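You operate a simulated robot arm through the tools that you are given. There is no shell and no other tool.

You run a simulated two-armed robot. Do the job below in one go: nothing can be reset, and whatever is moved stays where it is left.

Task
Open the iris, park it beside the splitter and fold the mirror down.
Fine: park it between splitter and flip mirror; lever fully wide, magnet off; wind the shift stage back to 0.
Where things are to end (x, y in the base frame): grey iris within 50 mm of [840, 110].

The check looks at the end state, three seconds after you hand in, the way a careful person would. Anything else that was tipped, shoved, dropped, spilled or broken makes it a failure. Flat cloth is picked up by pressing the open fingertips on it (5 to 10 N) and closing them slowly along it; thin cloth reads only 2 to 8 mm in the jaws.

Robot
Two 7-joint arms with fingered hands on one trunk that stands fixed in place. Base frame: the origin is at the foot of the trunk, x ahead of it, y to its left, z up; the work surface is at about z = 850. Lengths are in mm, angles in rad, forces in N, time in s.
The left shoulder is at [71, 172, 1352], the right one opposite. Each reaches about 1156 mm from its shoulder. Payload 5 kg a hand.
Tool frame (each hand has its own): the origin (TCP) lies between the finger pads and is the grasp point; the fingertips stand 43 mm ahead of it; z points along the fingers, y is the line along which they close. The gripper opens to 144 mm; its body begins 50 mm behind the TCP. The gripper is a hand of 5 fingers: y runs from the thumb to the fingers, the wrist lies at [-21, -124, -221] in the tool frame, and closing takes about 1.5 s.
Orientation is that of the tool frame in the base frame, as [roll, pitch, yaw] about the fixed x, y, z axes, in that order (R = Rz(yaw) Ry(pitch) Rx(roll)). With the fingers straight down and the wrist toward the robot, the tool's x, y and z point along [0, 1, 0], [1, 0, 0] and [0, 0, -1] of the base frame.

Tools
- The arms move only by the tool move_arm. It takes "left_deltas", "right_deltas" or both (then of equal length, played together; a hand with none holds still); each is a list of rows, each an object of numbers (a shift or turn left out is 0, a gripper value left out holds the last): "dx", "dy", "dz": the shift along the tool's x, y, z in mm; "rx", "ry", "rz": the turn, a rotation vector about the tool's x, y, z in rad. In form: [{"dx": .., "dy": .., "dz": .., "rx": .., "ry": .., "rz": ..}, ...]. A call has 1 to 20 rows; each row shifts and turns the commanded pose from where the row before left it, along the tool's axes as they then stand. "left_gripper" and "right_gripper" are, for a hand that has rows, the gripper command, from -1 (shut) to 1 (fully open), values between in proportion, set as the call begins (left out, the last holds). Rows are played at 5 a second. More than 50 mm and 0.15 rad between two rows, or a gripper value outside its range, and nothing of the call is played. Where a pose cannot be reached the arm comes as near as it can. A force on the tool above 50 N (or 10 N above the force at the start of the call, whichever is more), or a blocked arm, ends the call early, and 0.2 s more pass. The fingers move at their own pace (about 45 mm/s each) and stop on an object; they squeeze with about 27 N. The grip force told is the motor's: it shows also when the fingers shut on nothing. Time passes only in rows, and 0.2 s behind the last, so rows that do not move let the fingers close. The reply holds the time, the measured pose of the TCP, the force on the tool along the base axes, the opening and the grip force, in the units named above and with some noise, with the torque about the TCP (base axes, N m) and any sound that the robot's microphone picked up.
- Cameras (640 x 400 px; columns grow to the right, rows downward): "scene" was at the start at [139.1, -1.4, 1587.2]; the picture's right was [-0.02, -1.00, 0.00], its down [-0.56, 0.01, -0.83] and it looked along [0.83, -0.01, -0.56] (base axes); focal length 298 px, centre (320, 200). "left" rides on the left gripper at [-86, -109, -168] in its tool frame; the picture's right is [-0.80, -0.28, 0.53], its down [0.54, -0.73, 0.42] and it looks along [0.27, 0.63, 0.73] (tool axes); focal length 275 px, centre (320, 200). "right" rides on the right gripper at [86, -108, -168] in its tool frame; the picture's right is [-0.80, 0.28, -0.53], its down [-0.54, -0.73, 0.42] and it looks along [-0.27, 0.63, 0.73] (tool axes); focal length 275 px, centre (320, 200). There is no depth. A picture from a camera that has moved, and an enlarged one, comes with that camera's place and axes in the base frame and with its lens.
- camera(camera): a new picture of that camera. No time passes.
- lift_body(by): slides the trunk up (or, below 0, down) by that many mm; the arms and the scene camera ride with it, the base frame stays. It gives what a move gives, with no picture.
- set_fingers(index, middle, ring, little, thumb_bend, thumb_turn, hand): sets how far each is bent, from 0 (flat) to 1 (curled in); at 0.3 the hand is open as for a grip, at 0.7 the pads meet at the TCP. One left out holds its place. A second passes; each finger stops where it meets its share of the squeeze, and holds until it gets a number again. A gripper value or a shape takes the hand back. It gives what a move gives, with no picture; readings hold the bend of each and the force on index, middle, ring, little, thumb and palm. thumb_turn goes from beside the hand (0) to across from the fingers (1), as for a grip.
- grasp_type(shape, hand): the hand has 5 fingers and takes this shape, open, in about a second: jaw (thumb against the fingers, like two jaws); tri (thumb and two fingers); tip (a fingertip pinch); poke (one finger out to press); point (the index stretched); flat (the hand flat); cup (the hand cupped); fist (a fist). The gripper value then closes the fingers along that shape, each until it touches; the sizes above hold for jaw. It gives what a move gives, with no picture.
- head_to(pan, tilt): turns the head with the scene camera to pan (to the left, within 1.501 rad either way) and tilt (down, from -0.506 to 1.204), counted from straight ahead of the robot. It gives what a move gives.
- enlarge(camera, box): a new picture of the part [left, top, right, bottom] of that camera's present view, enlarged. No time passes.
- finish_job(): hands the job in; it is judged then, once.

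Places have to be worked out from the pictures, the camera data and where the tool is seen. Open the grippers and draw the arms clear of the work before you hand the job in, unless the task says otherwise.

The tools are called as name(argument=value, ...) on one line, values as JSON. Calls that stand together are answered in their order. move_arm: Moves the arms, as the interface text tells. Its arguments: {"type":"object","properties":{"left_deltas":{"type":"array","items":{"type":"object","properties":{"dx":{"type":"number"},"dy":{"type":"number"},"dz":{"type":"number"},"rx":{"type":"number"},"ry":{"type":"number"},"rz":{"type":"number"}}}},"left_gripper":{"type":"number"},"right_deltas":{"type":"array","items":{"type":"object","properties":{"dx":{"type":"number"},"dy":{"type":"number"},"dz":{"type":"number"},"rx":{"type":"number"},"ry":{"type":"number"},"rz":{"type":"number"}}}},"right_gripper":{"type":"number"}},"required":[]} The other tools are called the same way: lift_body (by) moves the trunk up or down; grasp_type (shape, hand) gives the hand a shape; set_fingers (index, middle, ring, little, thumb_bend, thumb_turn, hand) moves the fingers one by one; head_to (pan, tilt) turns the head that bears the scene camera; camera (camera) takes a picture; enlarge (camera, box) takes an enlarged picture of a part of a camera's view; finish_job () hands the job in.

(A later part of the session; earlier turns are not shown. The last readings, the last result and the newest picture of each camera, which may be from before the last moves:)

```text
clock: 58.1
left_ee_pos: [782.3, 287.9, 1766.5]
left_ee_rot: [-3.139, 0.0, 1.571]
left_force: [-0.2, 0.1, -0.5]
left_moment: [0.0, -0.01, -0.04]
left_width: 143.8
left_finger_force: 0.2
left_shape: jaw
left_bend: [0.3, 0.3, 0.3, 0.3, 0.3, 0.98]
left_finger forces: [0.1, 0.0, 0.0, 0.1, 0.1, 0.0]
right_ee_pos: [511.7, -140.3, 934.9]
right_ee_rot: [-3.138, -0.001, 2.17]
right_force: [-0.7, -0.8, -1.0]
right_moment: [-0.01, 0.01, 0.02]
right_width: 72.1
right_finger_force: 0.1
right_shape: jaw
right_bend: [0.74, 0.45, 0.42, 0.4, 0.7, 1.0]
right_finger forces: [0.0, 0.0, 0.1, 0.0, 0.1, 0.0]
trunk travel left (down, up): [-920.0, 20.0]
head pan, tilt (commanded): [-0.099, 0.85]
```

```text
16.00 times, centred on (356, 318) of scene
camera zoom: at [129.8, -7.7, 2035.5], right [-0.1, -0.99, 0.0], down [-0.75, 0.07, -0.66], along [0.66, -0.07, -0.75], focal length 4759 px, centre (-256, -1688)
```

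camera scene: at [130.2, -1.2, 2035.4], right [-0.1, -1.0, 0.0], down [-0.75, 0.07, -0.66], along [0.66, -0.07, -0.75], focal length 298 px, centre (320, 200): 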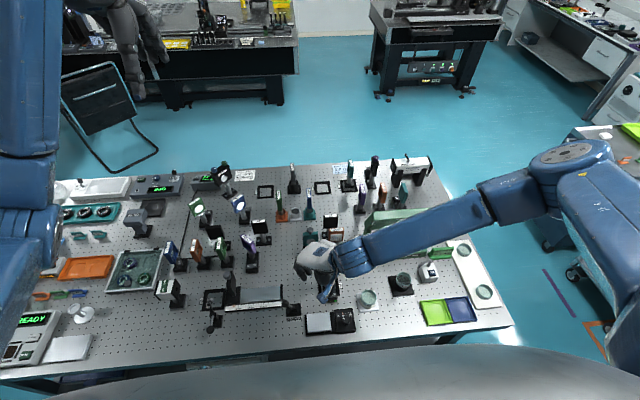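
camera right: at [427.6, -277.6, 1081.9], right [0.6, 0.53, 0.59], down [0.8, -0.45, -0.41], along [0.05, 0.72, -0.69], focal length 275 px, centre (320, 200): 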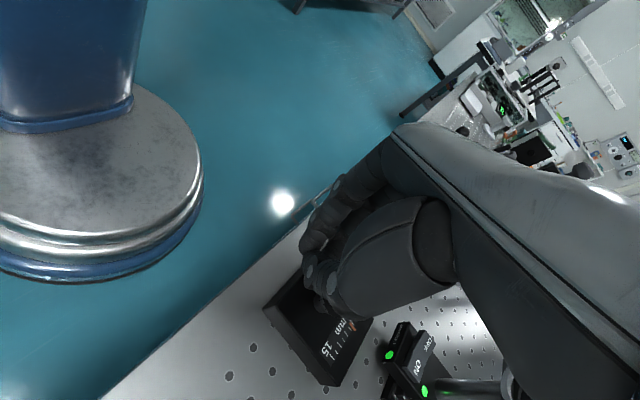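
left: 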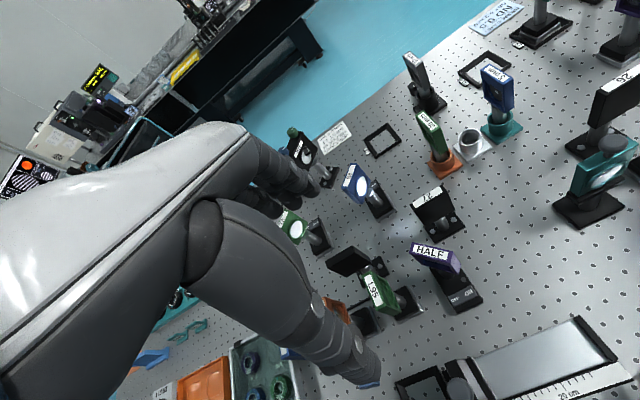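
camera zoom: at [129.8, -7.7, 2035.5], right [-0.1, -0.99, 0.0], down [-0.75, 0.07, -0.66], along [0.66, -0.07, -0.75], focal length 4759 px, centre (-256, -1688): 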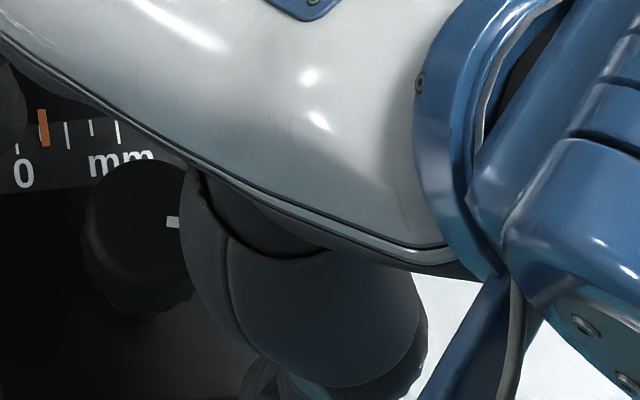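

The pointer is at about 2.1. Another full cycle of 1.08 rad.

move_arm(right_deltas=[{"dx": -1.9}, {"dz": 0}, {"dz": 0}, {"dz": 0}, {"dz": 0}, {"dz": 0}, {"dz": 0}, {"dz": 0}, {"rz": -0.12}, {"rz": -0.12}, {"rz": -0.12}, {"rz": -0.12}, {"rz": -0.12}, {"rz": -0.12}, {"rz": -0.12}, {"rz": -0.12}, {"rz": -0.12}, {"rz": 0}], right_gripper=-0.9)

move_arm(right_deltas=[{"dz": 0}, {"dz": 0}, {"dz": 0}, {"dz": 0}, {"dz": -30}, {"dz": -30}, {"rz": 0.12}, {"rz": 0.12}, {"rz": 0.12}, {"rz": 0.12}, {"rz": 0.12}, {"rz": 0.12}, {"rz": 0.12}, {"rz": 0.12}, {"rz": 0.12}, {"dz": 30}, {"dz": 30}, {"dz": 0}], right_gripper=0.0)

enlarge(camera="scene", box=[335, 306, 367, 330])

enlarge(camera="right", box=[270, 200, 340, 270])

```text
clock: 61.9
left_ee_pos: [781.8, 288.1, 1766.4]
left_ee_rot: [3.141, 0.0, 1.571]
left_force: [-0.1, 1.0, 0.6]
left_moment: [-0.04, 0.02, 0.03]
left_width: 143.8
left_finger_force: 0.0
left_shape: jaw
left_bend: [0.3, 0.3, 0.3, 0.3, 0.3, 0.98]
left_finger forces: [0.0, 0.0, 0.0, 0.0, 0.0, 0.1]
right_ee_pos: [514.9, -143.5, 935.0]
right_ee_rot: [3.14, 0.0, -3.032]
right_force: [8.6, -6.8, 9.7]
right_moment: [-0.23, -0.25, -0.01]
right_width: 19.6
right_finger_force: 27.6
right_shape: jaw
right_bend: [0.73, 0.66, 0.67, 0.67, 0.74, 1.0]
right_finger forces: [13.1, 10.4, 0.1, 0.0, 27.9, 0.0]
trunk travel left (down, up): [-920.0, 20.0]
head pan, tilt (commanded): [-0.099, 0.85]
```

```text
clock: 65.7
left_ee_pos: [783.7, 288.7, 1765.8]
left_ee_rot: [-3.14, 0.0, 1.57]
left_force: [0.4, -0.1, 0.2]
left_moment: [0.01, -0.01, -0.03]
left_width: 143.9
left_finger_force: 0.0
left_shape: jaw
left_bend: [0.3, 0.3, 0.3, 0.3, 0.3, 0.98]
left_finger forces: [0.0, 0.1, 0.1, 0.0, 0.0, 0.1]
right_ee_pos: [511.7, -142.2, 934.9]
right_ee_rot: [-3.14, 0.0, 2.172]
right_force: [0.2, 0.7, 0.4]
right_moment: [0.02, 0.01, 0.01]
right_width: 72.3
right_finger_force: 0.0
right_shape: jaw
right_bend: [0.74, 0.45, 0.42, 0.4, 0.7, 1.0]
right_finger forces: [0.0, 0.0, 0.0, 0.0, 0.0, 0.1]
trunk travel left (down, up): [-920.0, 20.0]
head pan, tilt (commanded): [-0.099, 0.85]
```

```text
16.00 times, centred on (351, 318) of scene
camera zoom: at [129.5, -7.6, 2035.5], right [-0.1, -0.99, 0.0], down [-0.75, 0.07, -0.66], along [0.66, -0.07, -0.75], focal length 4759 px, centre (-176, -1688)
```

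zoom: 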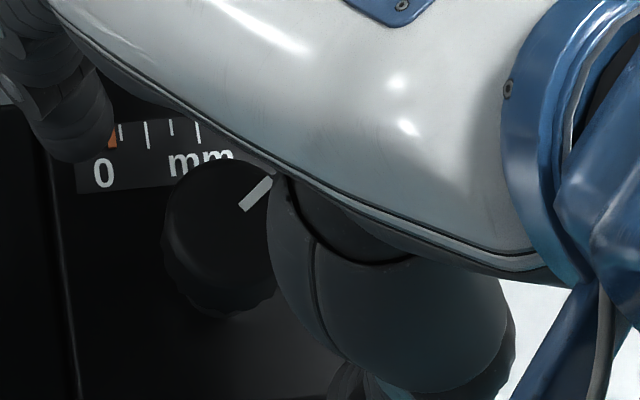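

```text
5.71 times, centred on (305, 235) of right
camera zoom: at [374.4, -133.7, 1102.2], right [0.69, -0.5, 0.53], down [-0.29, -0.86, -0.42], along [0.67, 0.13, -0.73], focal length 1573 px, centre (406, 0)
```

zoom: 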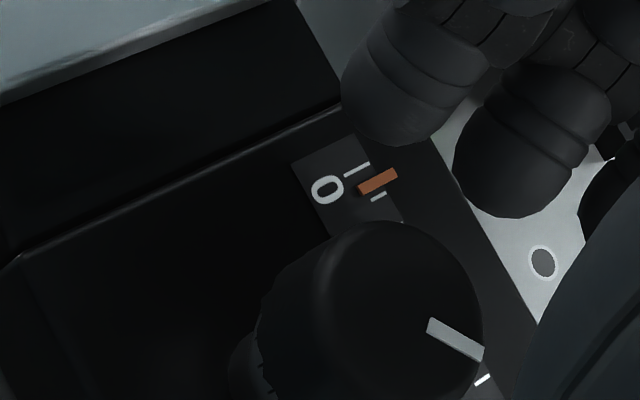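

The pointer is at roughly 0.95. I turn another 1.0 rad and check again.

move_arm(right_deltas=[{"dz": 0}, {"dz": 0}, {"dz": 0}, {"dz": 0}, {"dz": 0}, {"dz": 0}, {"dz": 0}, {"dz": 0}, {"rz": -0.1}, {"rz": -0.1}, {"rz": -0.1}, {"rz": -0.1}, {"rz": -0.1}, {"rz": -0.1}, {"rz": -0.1}, {"rz": -0.1}, {"rz": -0.1}, {"rz": 0}], right_gripper=-0.9)

move_arm(right_deltas=[{"dz": 0}, {"dz": 0}, {"dz": 0}, {"dz": 0}, {"dz": -30}, {"dz": -30}, {"rz": 0.1}, {"rz": 0.1}, {"rz": 0.1}, {"rz": 0.1}, {"rz": 0.1}, {"rz": 0.1}, {"rz": 0.1}, {"rz": 0.1}, {"rz": 0.1}, {"dz": 30}, {"dz": 30}, {"dz": 0}], right_gripper=0.0)

enlarge(camera="scene", box=[335, 306, 367, 330])

enlarge(camera="right", box=[270, 200, 340, 270])

```text
clock: 69.5
left_ee_pos: [781.9, 288.1, 1766.9]
left_ee_rot: [-3.141, -0.001, 1.572]
left_force: [-0.4, 0.4, 0.0]
left_moment: [-0.02, -0.01, -0.01]
left_width: 143.2
left_finger_force: 0.0
left_shape: jaw
left_bend: [0.3, 0.3, 0.3, 0.3, 0.3, 0.98]
left_finger forces: [0.0, 0.0, 0.0, 0.0, 0.1, 0.0]
right_ee_pos: [512.9, -143.3, 935.4]
right_ee_rot: [-3.14, -0.001, 3.073]
right_force: [2.0, -6.8, -3.9]
right_moment: [-0.21, -0.05, -0.02]
right_width: 20.4
right_finger_force: 27.0
right_shape: jaw
right_bend: [0.73, 0.64, 0.66, 0.65, 0.74, 1.0]
right_finger forces: [13.6, 7.8, 0.0, 0.0, 25.5, 0.0]
trunk travel left (down, up): [-920.0, 20.0]
head pan, tilt (commanded): [-0.099, 0.85]
```

```text
clock: 73.3
left_ee_pos: [782.3, 287.9, 1766.8]
left_ee_rot: [3.141, -0.001, 1.571]
left_force: [-0.2, -0.6, -0.1]
left_moment: [-0.02, 0.01, 0.01]
left_width: 143.7
left_finger_force: 0.1
left_shape: jaw
left_bend: [0.3, 0.3, 0.3, 0.3, 0.3, 0.98]
left_finger forces: [0.1, 0.0, 0.0, 0.0, 0.0, 0.0]
right_ee_pos: [512.0, -144.0, 934.7]
right_ee_rot: [-3.14, -0.003, 2.173]
right_force: [0.5, -0.2, 0.1]
right_moment: [0.0, -0.01, 0.04]
right_width: 71.8
right_finger_force: 0.0
right_shape: jaw
right_bend: [0.74, 0.45, 0.42, 0.4, 0.7, 1.0]
right_finger forces: [0.0, 0.0, 0.1, 0.0, 0.0, 0.1]
trunk travel left (down, up): [-920.0, 20.0]
head pan, tilt (commanded): [-0.099, 0.85]
```

```text
16.00 times, centred on (351, 318) of scene
camera zoom: at [128.8, -7.9, 2035.5], right [-0.1, -0.99, 0.0], down [-0.75, 0.08, -0.66], along [0.66, -0.07, -0.75], focal length 4759 px, centre (-176, -1688)
```

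zoom: 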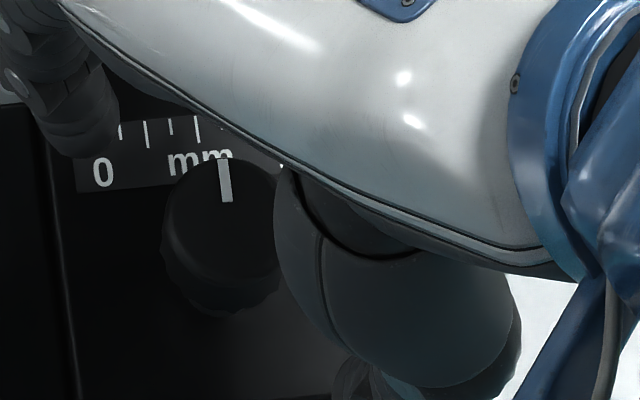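

```text
5.71 times, centred on (305, 235) of right
camera zoom: at [375.2, -135.4, 1101.8], right [0.69, -0.5, 0.53], down [-0.29, -0.86, -0.42], along [0.67, 0.13, -0.73], focal length 1573 px, centre (406, 0)
```

zoom: 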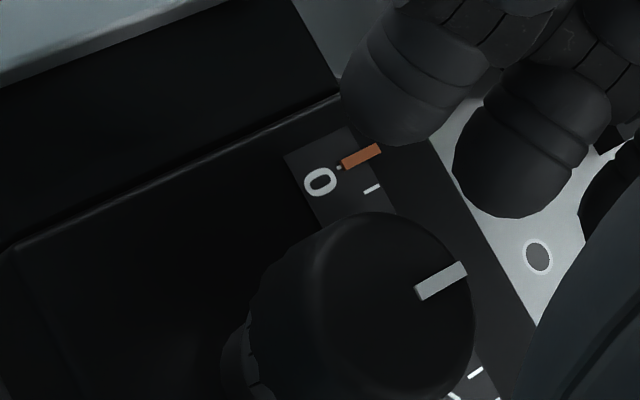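

The pointer looks to be practically at 0. I lift the hand clear to read it without occlusion.

move_arm(right_deltas=[{"dz": -40}, {"dz": -40}, {"dz": -30}, {"dy": -30}, {"dy": -30}, {"dy": -30}, {"dz": 0}])

enlarge(camera="scene", box=[340, 306, 372, 330])

camera(camera="right")

```text
clock: 74.9
left_ee_pos: [781.8, 288.8, 1766.3]
left_ee_rot: [-3.14, -0.001, 1.571]
left_force: [0.2, -0.5, 0.6]
left_moment: [-0.03, 0.02, -0.03]
left_width: 143.9
left_finger_force: 0.1
left_shape: jaw
left_bend: [0.3, 0.3, 0.3, 0.3, 0.3, 0.98]
left_finger forces: [0.0, 0.0, 0.1, 0.1, 0.0, 0.1]
right_ee_pos: [437.2, -193.5, 1046.8]
right_ee_rot: [-3.14, -0.002, 2.174]
right_force: [0.6, 0.1, -0.2]
right_moment: [0.01, 0.0, 0.03]
right_width: 72.0
right_finger_force: 0.1
right_shape: jaw
right_bend: [0.74, 0.45, 0.42, 0.4, 0.7, 1.0]
right_finger forces: [0.0, 0.0, 0.1, 0.0, 0.1, 0.0]
trunk travel left (down, up): [-920.0, 20.0]
head pan, tilt (commanded): [-0.099, 0.85]
```

```text
16.00 times, centred on (356, 318) of scene
camera zoom: at [129.2, -7.3, 2035.5], right [-0.1, -0.99, 0.0], down [-0.75, 0.07, -0.66], along [0.66, -0.07, -0.75], focal length 4759 px, centre (-256, -1688)
```

zoom: 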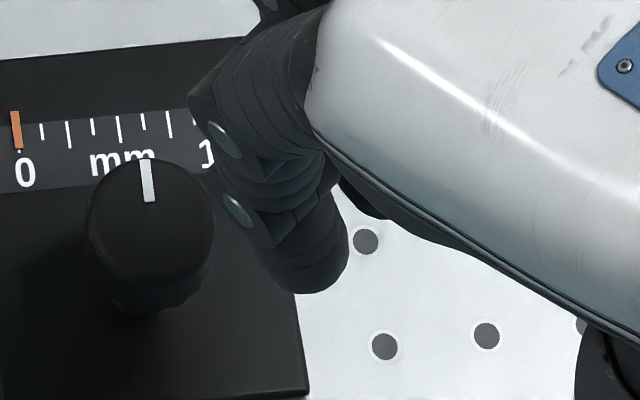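

```text
taken
camera right: at [301.0, -185.1, 1213.0], right [0.69, -0.5, 0.53], down [-0.29, -0.86, -0.42], along [0.67, 0.13, -0.73], focal length 275 px, centre (320, 200)
```

right: 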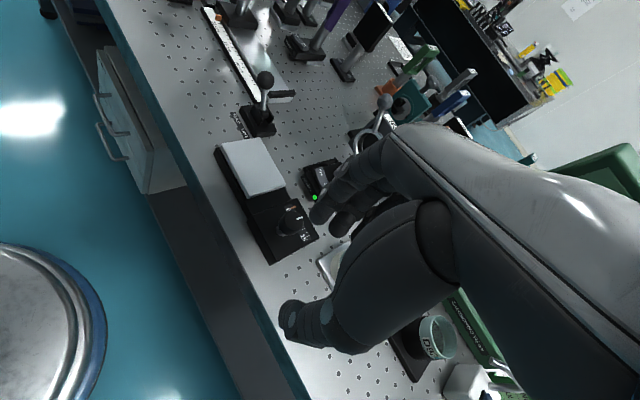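

The pointer covers the 0 tick. I zoom in further to confirm.

enlarge(camera="scene", box=[338, 311, 350, 319])

enlarge(camera="right", box=[270, 195, 310, 230])

```text
16.00 times, centred on (344, 315) of scene
camera zoom: at [129.2, -7.3, 2035.5], right [-0.1, -0.99, 0.0], down [-0.75, 0.07, -0.66], along [0.66, -0.07, -0.75], focal length 4759 px, centre (-64, -1640)
```

zoom: 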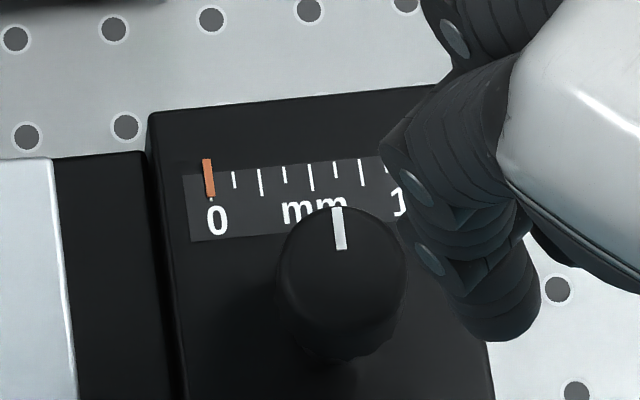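

```text
11.43 times, centred on (290, 212) of right
camera zoom: at [301.0, -185.1, 1213.0], right [0.69, -0.5, 0.53], down [-0.29, -0.86, -0.42], along [0.67, 0.13, -0.73], focal length 3146 px, centre (663, 57)
```

zoom: 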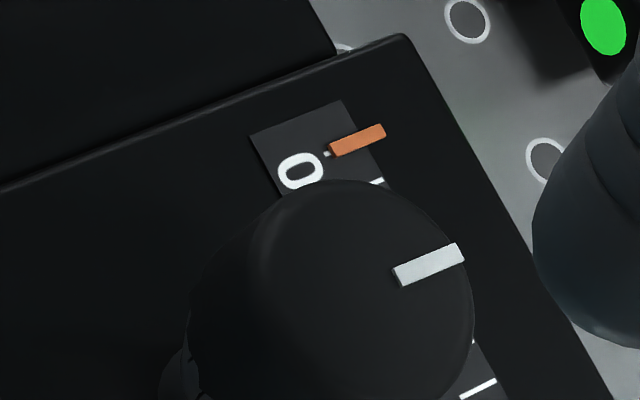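

The stage reads 0. Next the iris: I change the right hand to the "poke" shape, then look at the finger's position.

move_arm(right_deltas=[{"dz": -40}, {"dz": -40}, {"dz": -20}, {"dz": 0}])

grasp_type(hand="right", shape="poke")

camera(camera="right")

camera(camera="scene")

```text
clock: 75.9
left_ee_pos: [780.9, 289.8, 1766.6]
left_ee_rot: [-3.141, 0.0, 1.571]
left_force: [0.7, 0.4, 0.5]
left_moment: [-0.01, -0.01, 0.0]
left_width: 143.7
left_finger_force: 0.1
left_shape: jaw
left_bend: [0.3, 0.3, 0.3, 0.3, 0.3, 0.98]
left_finger forces: [0.0, 0.0, 0.1, 0.1, 0.1, 0.0]
right_ee_pos: [439.4, -193.1, 1144.7]
right_ee_rot: [-3.139, -0.002, 2.173]
right_force: [-0.3, 0.7, -0.3]
right_moment: [0.0, 0.01, -0.04]
right_width: 72.1
right_finger_force: 0.1
right_shape: jaw
right_bend: [0.74, 0.45, 0.42, 0.4, 0.7, 1.0]
right_finger forces: [0.0, 0.0, 0.0, 0.0, 0.1, 0.0]
trunk travel left (down, up): [-920.0, 20.0]
head pan, tilt (commanded): [-0.099, 0.85]
```

```text
clock: 76.8
left_ee_pos: [780.7, 288.3, 1767.1]
left_ee_rot: [-3.141, -0.003, 1.571]
left_force: [-0.2, -0.1, 0.8]
left_moment: [0.01, -0.02, 0.04]
left_width: 143.9
left_finger_force: 0.1
left_shape: jaw
left_bend: [0.3, 0.3, 0.3, 0.3, 0.3, 0.98]
left_finger forces: [0.0, 0.0, 0.0, 0.0, 0.0, 0.0]
right_ee_pos: [439.0, -192.2, 1143.4]
right_ee_rot: [3.141, -0.001, 2.172]
right_force: [0.6, 0.5, -0.5]
right_moment: [0.03, 0.03, 0.0]
right_width: 0.0
right_finger_force: 0.1
right_shape: poke
right_bend: [0.7, 0.7, 0.99, 0.99, 1.0, 1.0]
right_finger forces: [0.0, 0.0, 0.0, 0.0, 0.0, 0.0]
trunk travel left (down, up): [-920.0, 20.0]
head pan, tilt (commanded): [-0.099, 0.85]
```

```text
taken
camera right: at [301.5, -184.8, 1311.8], right [0.69, -0.5, 0.53], down [-0.29, -0.86, -0.42], along [0.67, 0.14, -0.73], focal length 275 px, centre (320, 200)
```

right: 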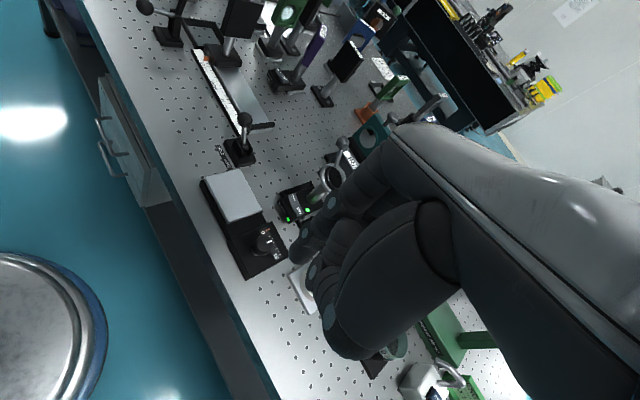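

```text
taken
camera scene: at [127.8, -7.7, 2035.6], right [-0.1, -0.99, 0.0], down [-0.75, 0.07, -0.66], along [0.66, -0.07, -0.75], focal length 298 px, centre (320, 200)
```

scene: 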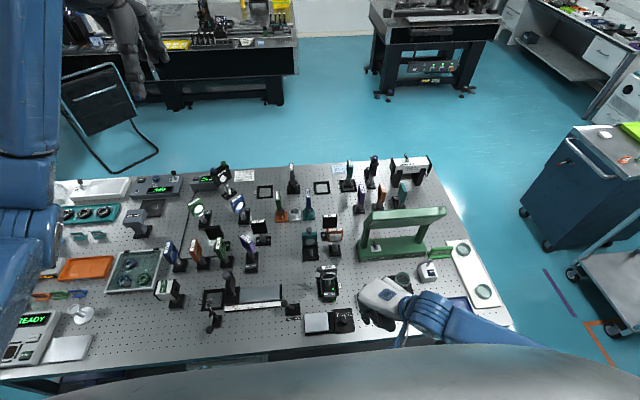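

The "poke" shape folds the index and middle to the grip point. The left hand, with its index on the −y side, suits the lever push better, so I'll keep the right hand here as an observer. I'll look at the iris closely from the right camera.

enlarge(camera="right", box=[280, 120, 380, 220])

enlarge(camera="scene", box=[300, 250, 360, 310])

enlarge(camera="left", box=[560, 200, 640, 300])

```text
4.00 times, centred on (330, 170) of right
camera zoom: at [301.5, -184.8, 1311.8], right [0.69, -0.5, 0.53], down [-0.29, -0.86, -0.42], along [0.67, 0.14, -0.73], focal length 1101 px, centre (280, 320)
```

zoom: 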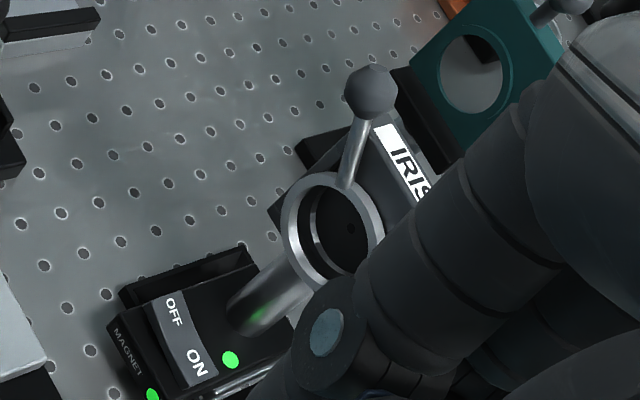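

```text
6.67 times, centred on (330, 280) of scene
camera zoom: at [127.8, -7.7, 2035.6], right [-0.1, -0.99, 0.0], down [-0.75, 0.07, -0.66], along [0.66, -0.07, -0.75], focal length 1983 px, centre (253, -333)
```

zoom: 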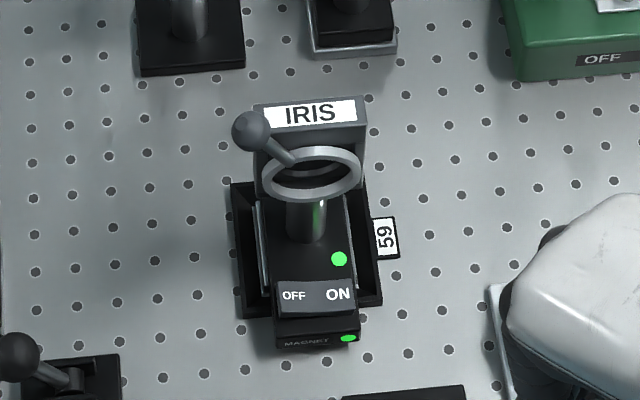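

```text
4.00 times, centred on (600, 250) of left
camera zoom: at [671.7, 204.3, 1936.3], right [-0.28, -0.8, -0.53], down [-0.73, 0.54, -0.42], along [0.63, 0.27, -0.73], focal length 1101 px, centre (-800, 0)
```

zoom: 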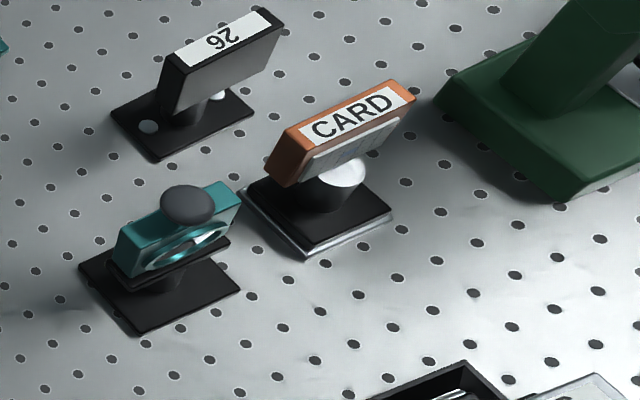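

Now I bring the left hand over, first shaping it to "poke" with only the index out, and approach high above the iris.

grasp_type(hand="left", shape="poke")

set_fingers(hand="left", middle=1.0, ring=1.0, little=1.0, thumb_bend=1.0)

move_arm(left_deltas=[{"dx": -36, "dy": -15, "dz": 20}, {"dx": -36, "dy": -15, "dz": 20}, {"dx": -36, "dy": -15, "dz": 20}, {"dx": -36, "dy": -15, "dz": 20}, {"dx": -36, "dy": -15, "dz": 20}, {"dx": -36, "dy": -15, "dz": 20}, {"dx": -36, "dy": -15, "dz": 20}, {"dx": -36, "dy": -14, "dz": 20}, {"dz": 45}, {"dz": 45}, {"dz": 45}, {"dz": 45}, {"dz": 45}, {"dz": 45}, {"dz": 45}, {"dz": 40}, {"dz": 0}])

camera(camera="scene")

camera(camera="left")

camera(camera="right")

```text
clock: 77.7
left_ee_pos: [780.7, 289.3, 1767.9]
left_ee_rot: [-3.141, -0.001, 1.57]
left_force: [-0.5, 0.1, -0.6]
left_moment: [-0.01, -0.02, 0.0]
left_width: 0.1
left_finger_force: 0.1
left_shape: poke
left_bend: [0.7, 0.7, 0.99, 0.99, 1.0, 1.0]
left_finger forces: [0.0, 0.1, 0.1, 0.1, 0.0, 0.0]
right_ee_pos: [439.7, -191.9, 1144.8]
right_ee_rot: [3.141, -0.002, 2.174]
right_force: [-0.6, 0.1, -0.3]
right_moment: [0.01, 0.0, -0.02]
right_width: 0.1
right_finger_force: 0.1
right_shape: poke
right_bend: [0.7, 0.7, 0.99, 0.99, 1.0, 1.0]
right_finger forces: [0.0, 0.0, 0.1, 0.1, 0.1, 0.0]
trunk travel left (down, up): [-920.0, 20.0]
head pan, tilt (commanded): [-0.099, 0.85]
```

```text
clock: 78.7
left_ee_pos: [781.2, 289.1, 1765.8]
left_ee_rot: [3.141, 0.001, 1.571]
left_force: [-0.2, -0.5, 0.2]
left_moment: [-0.01, -0.02, -0.03]
left_width: 26.5
left_finger_force: 0.2
left_shape: fingers
left_bend: [0.7, 1.0, 1.0, 1.0, 0.98, 1.0]
left_finger forces: [0.0, 0.1, 0.0, 0.0, 0.1, 0.0]
right_ee_pos: [440.4, -192.9, 1143.9]
right_ee_rot: [3.142, -0.002, 2.173]
right_force: [-0.6, 0.8, 0.7]
right_moment: [0.03, 0.01, 0.03]
right_width: 0.0
right_finger_force: 0.0
right_shape: poke
right_bend: [0.7, 0.7, 0.99, 0.99, 1.0, 1.0]
right_finger forces: [0.1, 0.0, 0.0, 0.0, 0.0, 0.1]
trunk travel left (down, up): [-920.0, 20.0]
head pan, tilt (commanded): [-0.099, 0.85]
```

```text
clock: 82.3
left_ee_pos: [661.8, 3.5, 1250.0]
left_ee_rot: [-3.14, 0.001, 1.572]
left_force: [-0.1, -0.1, 0.3]
left_moment: [0.04, 0.02, 0.0]
left_width: 26.5
left_finger_force: 0.0
left_shape: fingers
left_bend: [0.7, 1.0, 1.0, 1.0, 0.98, 1.0]
left_finger forces: [0.0, 0.0, 0.0, 0.1, 0.0, 0.0]
right_ee_pos: [438.1, -192.6, 1144.3]
right_ee_rot: [-3.14, -0.001, 2.172]
right_force: [0.4, 0.3, -0.5]
right_moment: [0.02, 0.01, 0.02]
right_width: 0.0
right_finger_force: 0.0
right_shape: poke
right_bend: [0.7, 0.7, 0.99, 0.99, 1.0, 1.0]
right_finger forces: [0.1, 0.0, 0.0, 0.1, 0.0, 0.1]
trunk travel left (down, up): [-920.0, 20.0]
head pan, tilt (commanded): [-0.099, 0.85]
```

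```text
taken
camera scene: at [128.3, -7.5, 2035.6], right [-0.1, -0.99, 0.0], down [-0.75, 0.07, -0.66], along [0.66, -0.07, -0.75], focal length 298 px, centre (320, 200)
```

scene: 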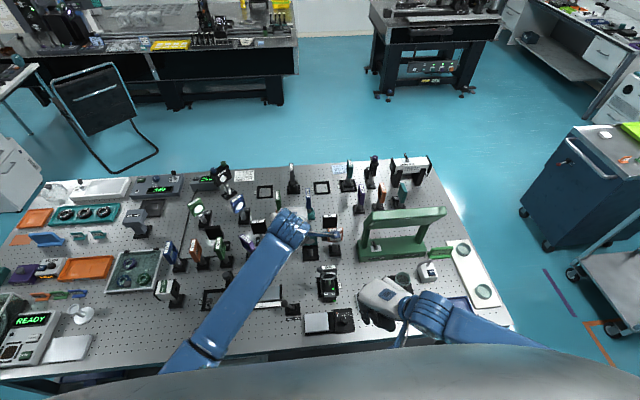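

```text
taken
camera left: at [552.2, -80.5, 1418.7], right [-0.28, -0.8, -0.53], down [-0.73, 0.54, -0.42], along [0.63, 0.27, -0.73], focal length 275 px, centre (320, 200)
```

left: 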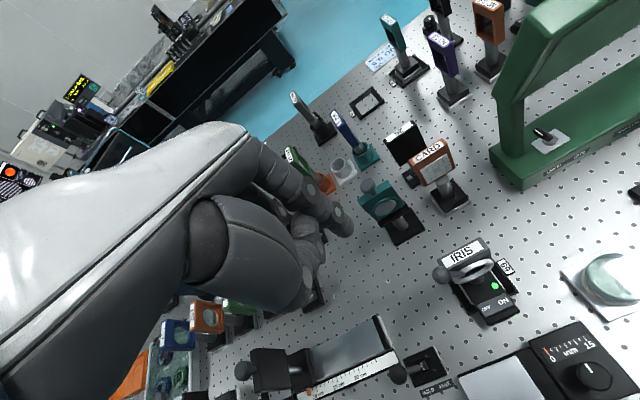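

```text
taken
camera right: at [301.9, -184.7, 1311.7], right [0.69, -0.5, 0.53], down [-0.29, -0.86, -0.42], along [0.67, 0.13, -0.73], focal length 275 px, centre (320, 200)
```

right: 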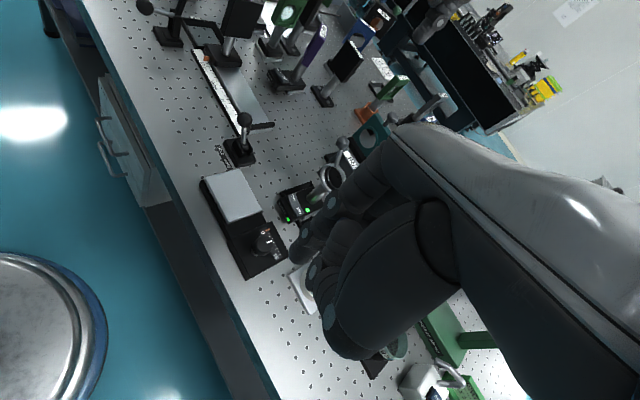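

The left camera has a good view of the iris and of the flip mirror. I enlarge both for measuring.

enlarge(camera="left", box=[420, 220, 540, 340])

enlarge(camera="left", box=[340, 160, 440, 260])

enlarge(camera="left", box=[300, 160, 380, 260])

```text
3.33 times, centred on (480, 280) of left
camera zoom: at [552.2, -80.5, 1418.7], right [-0.28, -0.8, -0.53], down [-0.73, 0.54, -0.42], along [0.63, 0.27, -0.73], focal length 918 px, centre (-213, -67)
```

zoom: 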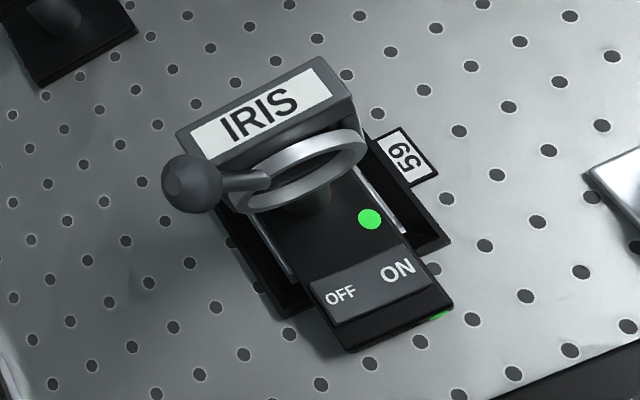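

```text
4.00 times, centred on (390, 210) of left
camera zoom: at [552.2, -80.5, 1418.7], right [-0.28, -0.8, -0.53], down [-0.73, 0.54, -0.42], along [0.63, 0.27, -0.73], focal length 1101 px, centre (40, 160)
```

zoom: 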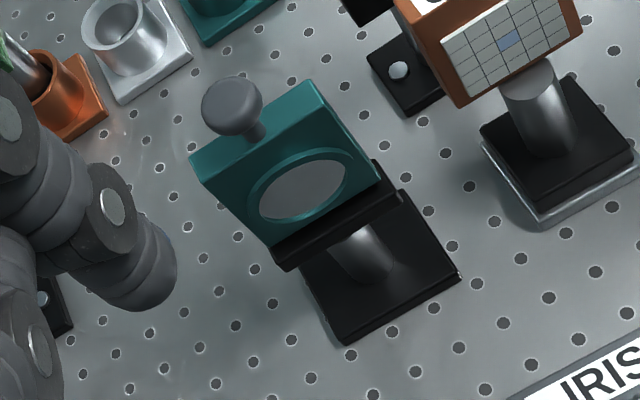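

```text
4.00 times, centred on (340, 210) of left
camera zoom: at [552.2, -80.5, 1418.7], right [-0.28, -0.8, -0.53], down [-0.73, 0.54, -0.42], along [0.63, 0.27, -0.73], focal length 1101 px, centre (240, 160)
```

zoom: 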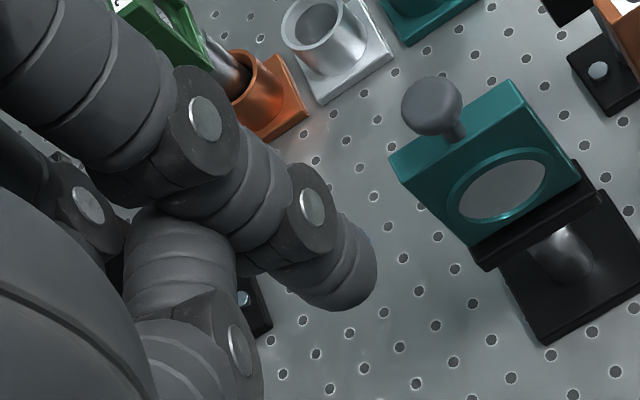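

The ball of the lever is at (662, −57, 1035) and the index tip is about (+15, −20) from the TCP. I lower the left hand so the index stands beside the ball.

move_arm(left_deltas=[{"dy": -14, "dz": 30}, {"dz": 40}, {"dz": 40}, {"dz": 40}, {"dz": 20}, {"dz": 10}, {"dz": 0}])

camera(camera="left")

enlarge(camera="right", box=[280, 100, 400, 220])

enlarge(camera="scene", box=[280, 220, 380, 320])

```text
clock: 83.9
left_ee_pos: [647.5, -0.6, 1072.5]
left_ee_rot: [-3.14, -0.002, 1.57]
left_force: [-0.3, 0.0, -0.3]
left_moment: [0.01, 0.01, -0.02]
left_width: 26.5
left_finger_force: 0.2
left_shape: fingers
left_bend: [0.7, 1.0, 1.0, 1.0, 0.98, 1.0]
left_finger forces: [0.0, 0.0, 0.0, 0.0, 0.1, 0.0]
right_ee_pos: [439.2, -191.8, 1144.8]
right_ee_rot: [-3.139, -0.002, 2.172]
right_force: [0.7, 0.0, -0.6]
right_moment: [0.02, 0.0, 0.01]
right_width: 0.0
right_finger_force: 0.0
right_shape: poke
right_bend: [0.7, 0.7, 0.99, 0.99, 1.0, 1.0]
right_finger forces: [0.1, 0.1, 0.0, 0.0, 0.0, 0.0]
trunk travel left (down, up): [-920.0, 20.0]
head pan, tilt (commanded): [-0.099, 0.85]
```

```text
taken
camera left: at [538.8, -84.2, 1241.4], right [-0.28, -0.8, -0.53], down [-0.73, 0.54, -0.42], along [0.63, 0.27, -0.73], focal length 275 px, centre (320, 200)
```

left: 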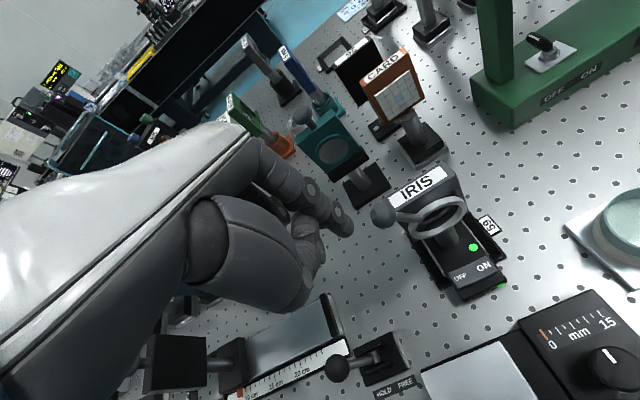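

```text
3.33 times, centred on (340, 160) of right
camera zoom: at [302.0, -184.5, 1311.7], right [0.69, -0.5, 0.53], down [-0.29, -0.86, -0.42], along [0.67, 0.13, -0.73], focal length 918 px, centre (253, 333)
```

zoom: 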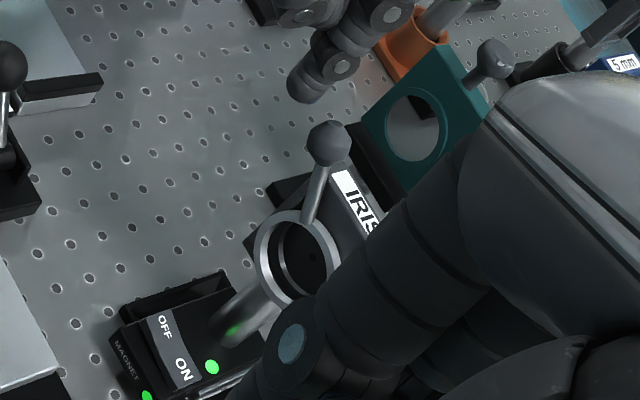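

```text
4.00 times, centred on (330, 270) of scene
camera zoom: at [128.6, -7.3, 2035.5], right [-0.1, -0.99, 0.0], down [-0.75, 0.07, -0.66], along [0.66, -0.07, -0.75], focal length 1190 px, centre (280, -80)
```

zoom: 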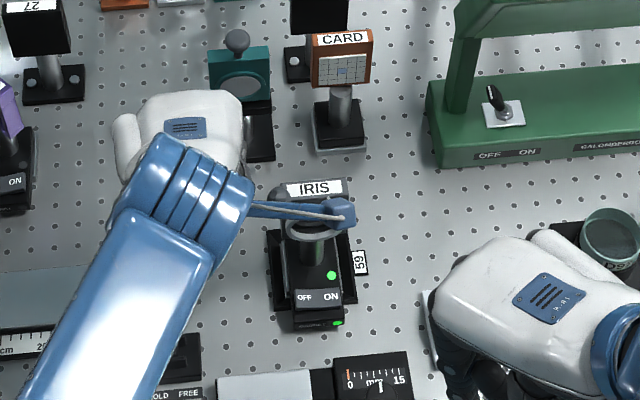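

I move the right hand aside a little for clearance, line up the left index with the ball (10 mm nearer, 12 mm lower), and push gently toward −y.

move_arm(right_deltas=[{"dx": -22, "dy": -15}, {"dx": -22, "dy": -15}, {"dx": -22, "dy": -15}, {"dx": 0}], left_deltas=[{"dy": -5, "dz": 6}, {"dy": -5, "dz": 6}, {"dx": 0}, {"dx": 0}])

move_arm(left_deltas=[{"dx": -8}, {"dx": -8}, {"dx": -8}, {"dx": -8}, {"dx": -8}, {"dx": 0}])

enlarge(camera="right", box=[280, 100, 400, 220])

camera(camera="left")

```text
clock: 84.9
left_ee_pos: [636.3, -0.1, 1060.7]
left_ee_rot: [-3.141, 0.0, 1.571]
left_force: [1.0, 0.6, -0.1]
left_moment: [0.02, -0.01, 0.0]
left_width: 26.4
left_finger_force: 0.1
left_shape: fingers
left_bend: [0.7, 1.0, 1.0, 1.0, 0.98, 1.0]
left_finger forces: [0.0, 0.0, 0.0, 0.0, 0.0, 0.0]
right_ee_pos: [435.9, -273.6, 1142.0]
right_ee_rot: [-3.141, -0.002, 2.174]
right_force: [1.5, 0.1, -0.4]
right_moment: [-0.03, 0.01, 0.0]
right_width: 0.0
right_finger_force: 0.0
right_shape: poke
right_bend: [0.7, 0.7, 0.99, 0.99, 1.0, 1.0]
right_finger forces: [0.1, 0.0, 0.0, 0.0, 0.0, 0.0]
trunk travel left (down, up): [-920.0, 20.0]
head pan, tilt (commanded): [-0.099, 0.85]
```

```text
clock: 86.3
left_ee_pos: [637.2, -26.3, 1054.8]
left_ee_rot: [-3.14, -0.012, 1.572]
left_force: [-0.1, -0.7, -0.2]
left_moment: [-0.03, -0.02, 0.03]
left_width: 26.4
left_finger_force: 0.0
left_shape: fingers
left_bend: [0.7, 1.0, 1.0, 1.0, 0.98, 1.0]
left_finger forces: [0.1, 0.0, 0.1, 0.1, 0.1, 0.0]
right_ee_pos: [436.8, -274.5, 1142.3]
right_ee_rot: [-3.14, -0.001, 2.173]
right_force: [0.3, 0.2, 0.6]
right_moment: [0.01, -0.03, -0.01]
right_width: 0.0
right_finger_force: 0.1
right_shape: poke
right_bend: [0.7, 0.7, 0.99, 0.99, 1.0, 1.0]
right_finger forces: [0.0, 0.1, 0.1, 0.0, 0.0, 0.0]
trunk travel left (down, up): [-920.0, 20.0]
head pan, tilt (commanded): [-0.099, 0.85]
```

```text
3.33 times, centred on (340, 160) of right
camera zoom: at [299.5, -265.6, 1309.9], right [0.69, -0.5, 0.53], down [-0.29, -0.86, -0.42], along [0.67, 0.13, -0.73], focal length 918 px, centre (253, 333)
```

zoom: 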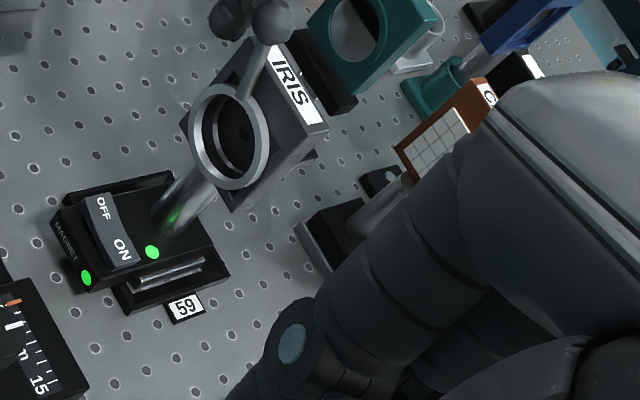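

```text
taken
camera left: at [528.1, -114.7, 1223.5], right [-0.28, -0.79, -0.54], down [-0.73, 0.55, -0.42], along [0.63, 0.28, -0.73], focal length 275 px, centre (320, 200)
```

left: 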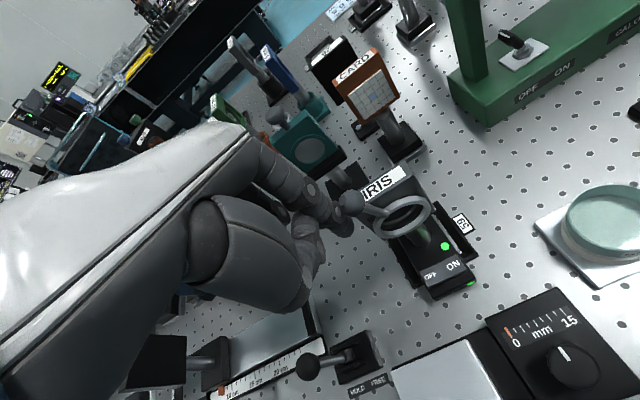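

The hand stopped about 14 mm short with no force shown, so I wait a moment and read again.

move_arm(left_deltas=[{"dx": 0}, {"dx": 0}, {"dx": 0}])

enlarge(camera="left", box=[280, 140, 480, 300])

enlarge(camera="right", box=[270, 60, 390, 180])

camera(camera="scene")

```text
clock: 87.1
left_ee_pos: [637.3, -28.7, 1055.0]
left_ee_rot: [-3.141, -0.013, 1.572]
left_force: [-0.8, -0.5, 0.7]
left_moment: [-0.02, 0.01, 0.01]
left_width: 26.4
left_finger_force: 0.1
left_shape: fingers
left_bend: [0.7, 1.0, 1.0, 1.0, 0.98, 1.0]
left_finger forces: [0.0, 0.1, 0.0, 0.0, 0.0, 0.0]
right_ee_pos: [437.9, -273.5, 1142.3]
right_ee_rot: [-3.141, -0.002, 2.174]
right_force: [-0.6, 0.6, 0.1]
right_moment: [0.01, 0.01, -0.03]
right_width: 0.0
right_finger_force: 0.0
right_shape: poke
right_bend: [0.7, 0.7, 0.99, 0.99, 1.0, 1.0]
right_finger forces: [0.0, 0.0, 0.0, 0.0, 0.0, 0.1]
trunk travel left (down, up): [-920.0, 20.0]
head pan, tilt (commanded): [-0.099, 0.85]
```

```text
2.50 times, centred on (380, 220) of left
camera zoom: at [528.2, -115.0, 1223.8], right [-0.28, -0.79, -0.54], down [-0.73, 0.55, -0.42], along [0.63, 0.28, -0.73], focal length 688 px, centre (170, 150)
```

zoom: 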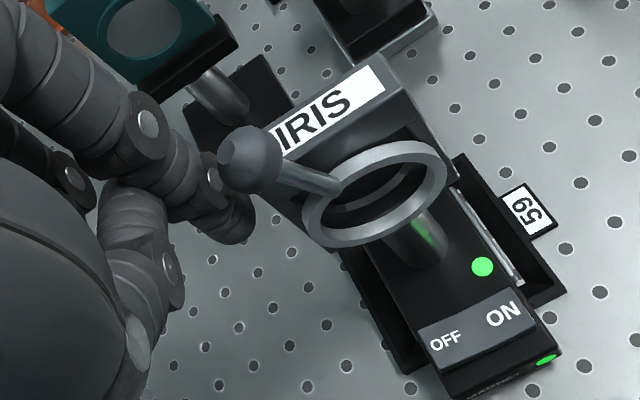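

```text
3.33 times, centred on (330, 120) of right
camera zoom: at [299.5, -265.8, 1309.9], right [0.69, -0.5, 0.53], down [-0.29, -0.86, -0.42], along [0.67, 0.13, -0.73], focal length 918 px, centre (287, 467)
```

zoom: 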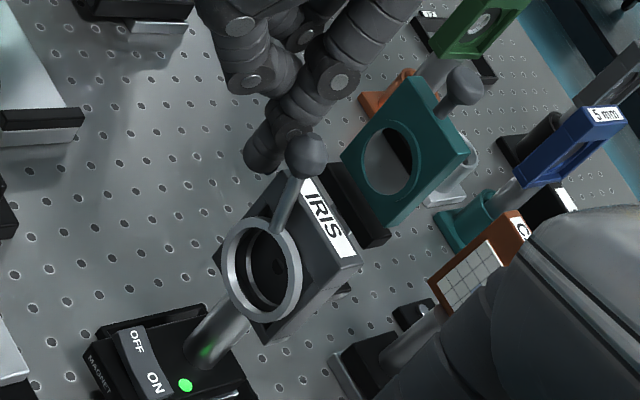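

```text
taken
camera scene: at [128.1, -7.4, 2035.6], right [-0.1, -0.99, 0.0], down [-0.75, 0.07, -0.66], along [0.66, -0.07, -0.75], focal length 298 px, centre (320, 200)
```

scene: 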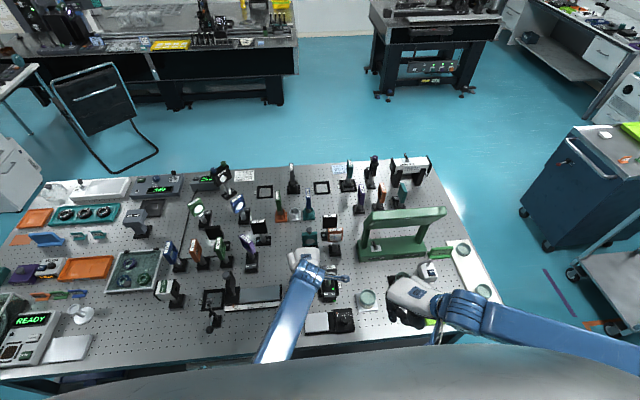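

The ball has moved to about y −75, so the lever turns to the right and the aperture seems to be opening. I keep pushing.

move_arm(left_deltas=[{"dx": -8}, {"dx": -8}, {"dx": -8}, {"dx": 0}, {"dx": 0}])

enlarge(camera="left", box=[280, 140, 480, 300])

enlarge(camera="right", box=[270, 60, 390, 180])

```text
clock: 88.5
left_ee_pos: [634.0, -5.8, 1038.9]
left_ee_rot: [-3.137, -0.072, 1.574]
left_force: [-0.5, -0.1, -0.2]
left_moment: [0.0, -0.01, 0.02]
left_width: 26.5
left_finger_force: 0.1
left_shape: fingers
left_bend: [0.7, 1.0, 1.0, 1.0, 0.98, 1.0]
left_finger forces: [0.0, 0.0, 0.0, 0.0, 0.0, 0.1]
right_ee_pos: [435.9, -274.3, 1142.7]
right_ee_rot: [3.14, -0.002, 2.173]
right_force: [-0.8, 0.1, 0.6]
right_moment: [-0.02, -0.01, 0.01]
right_width: 0.0
right_finger_force: 0.1
right_shape: poke
right_bend: [0.7, 0.7, 0.99, 0.99, 1.0, 1.0]
right_finger forces: [0.1, 0.0, 0.0, 0.0, 0.1, 0.0]
trunk travel left (down, up): [-920.0, 20.0]
head pan, tilt (commanded): [-0.099, 0.85]
stopped in row 5 (left hand): the arm was blocked; the commanded pose is now the measured one
```

```text
2.50 times, centred on (380, 220) of left
camera zoom: at [526.8, -103.1, 1200.9], right [-0.28, -0.76, -0.59], down [-0.73, 0.57, -0.38], along [0.62, 0.32, -0.71], focal length 688 px, centre (170, 150)
```

zoom: 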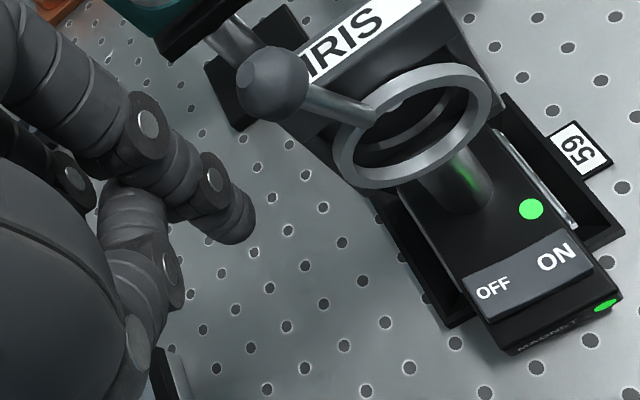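

```text
3.33 times, centred on (330, 120) of right
camera zoom: at [299.4, -266.0, 1309.9], right [0.69, -0.5, 0.53], down [-0.29, -0.86, -0.42], along [0.67, 0.14, -0.73], focal length 918 px, centre (287, 467)
```

zoom: 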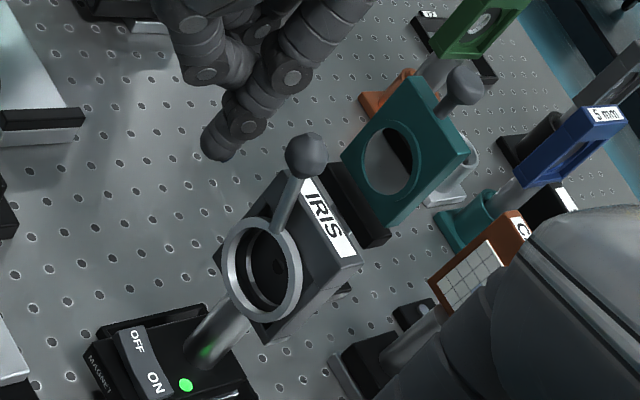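

The left arm was blocked by something other than the lever. I look at the whole scene to see what the arm touches.

camera(camera="scene")

enlarge(camera="scene", box=[200, 240, 400, 400])

camera(camera="right")

```text
taken
camera scene: at [128.1, -7.8, 2035.6], right [-0.1, -0.99, 0.0], down [-0.75, 0.07, -0.66], along [0.66, -0.07, -0.75], focal length 298 px, centre (320, 200)
```

scene: 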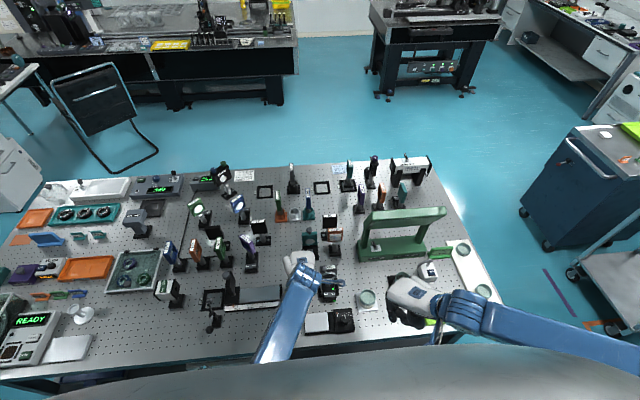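

```text
2.50 times, centred on (300, 320) of scene
camera zoom: at [128.1, -7.8, 2035.6], right [-0.1, -0.99, 0.0], down [-0.75, 0.07, -0.66], along [0.66, -0.07, -0.75], focal length 744 px, centre (370, -100)
```

zoom: 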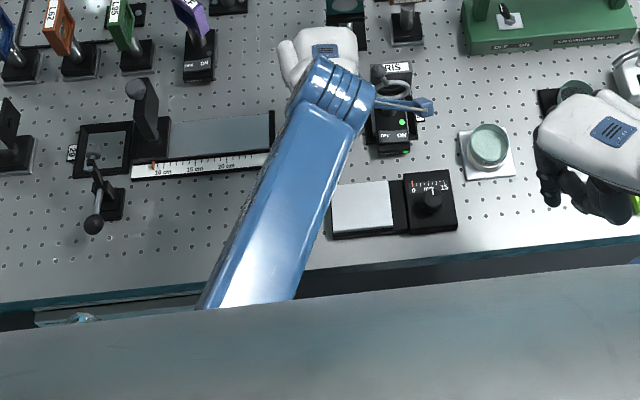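

```text
taken
camera right: at [299.4, -266.0, 1309.9], right [0.69, -0.5, 0.53], down [-0.29, -0.86, -0.42], along [0.67, 0.14, -0.73], focal length 275 px, centre (320, 200)
```

right: 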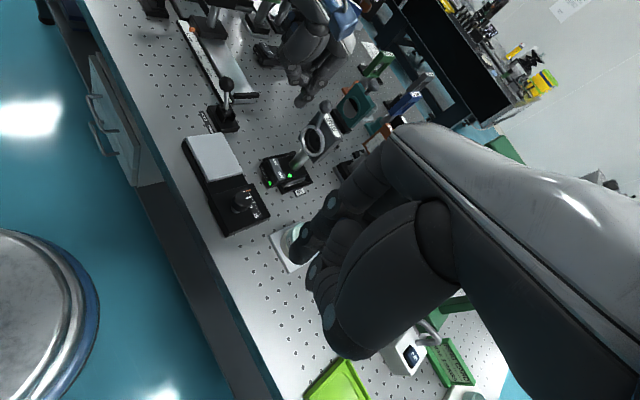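

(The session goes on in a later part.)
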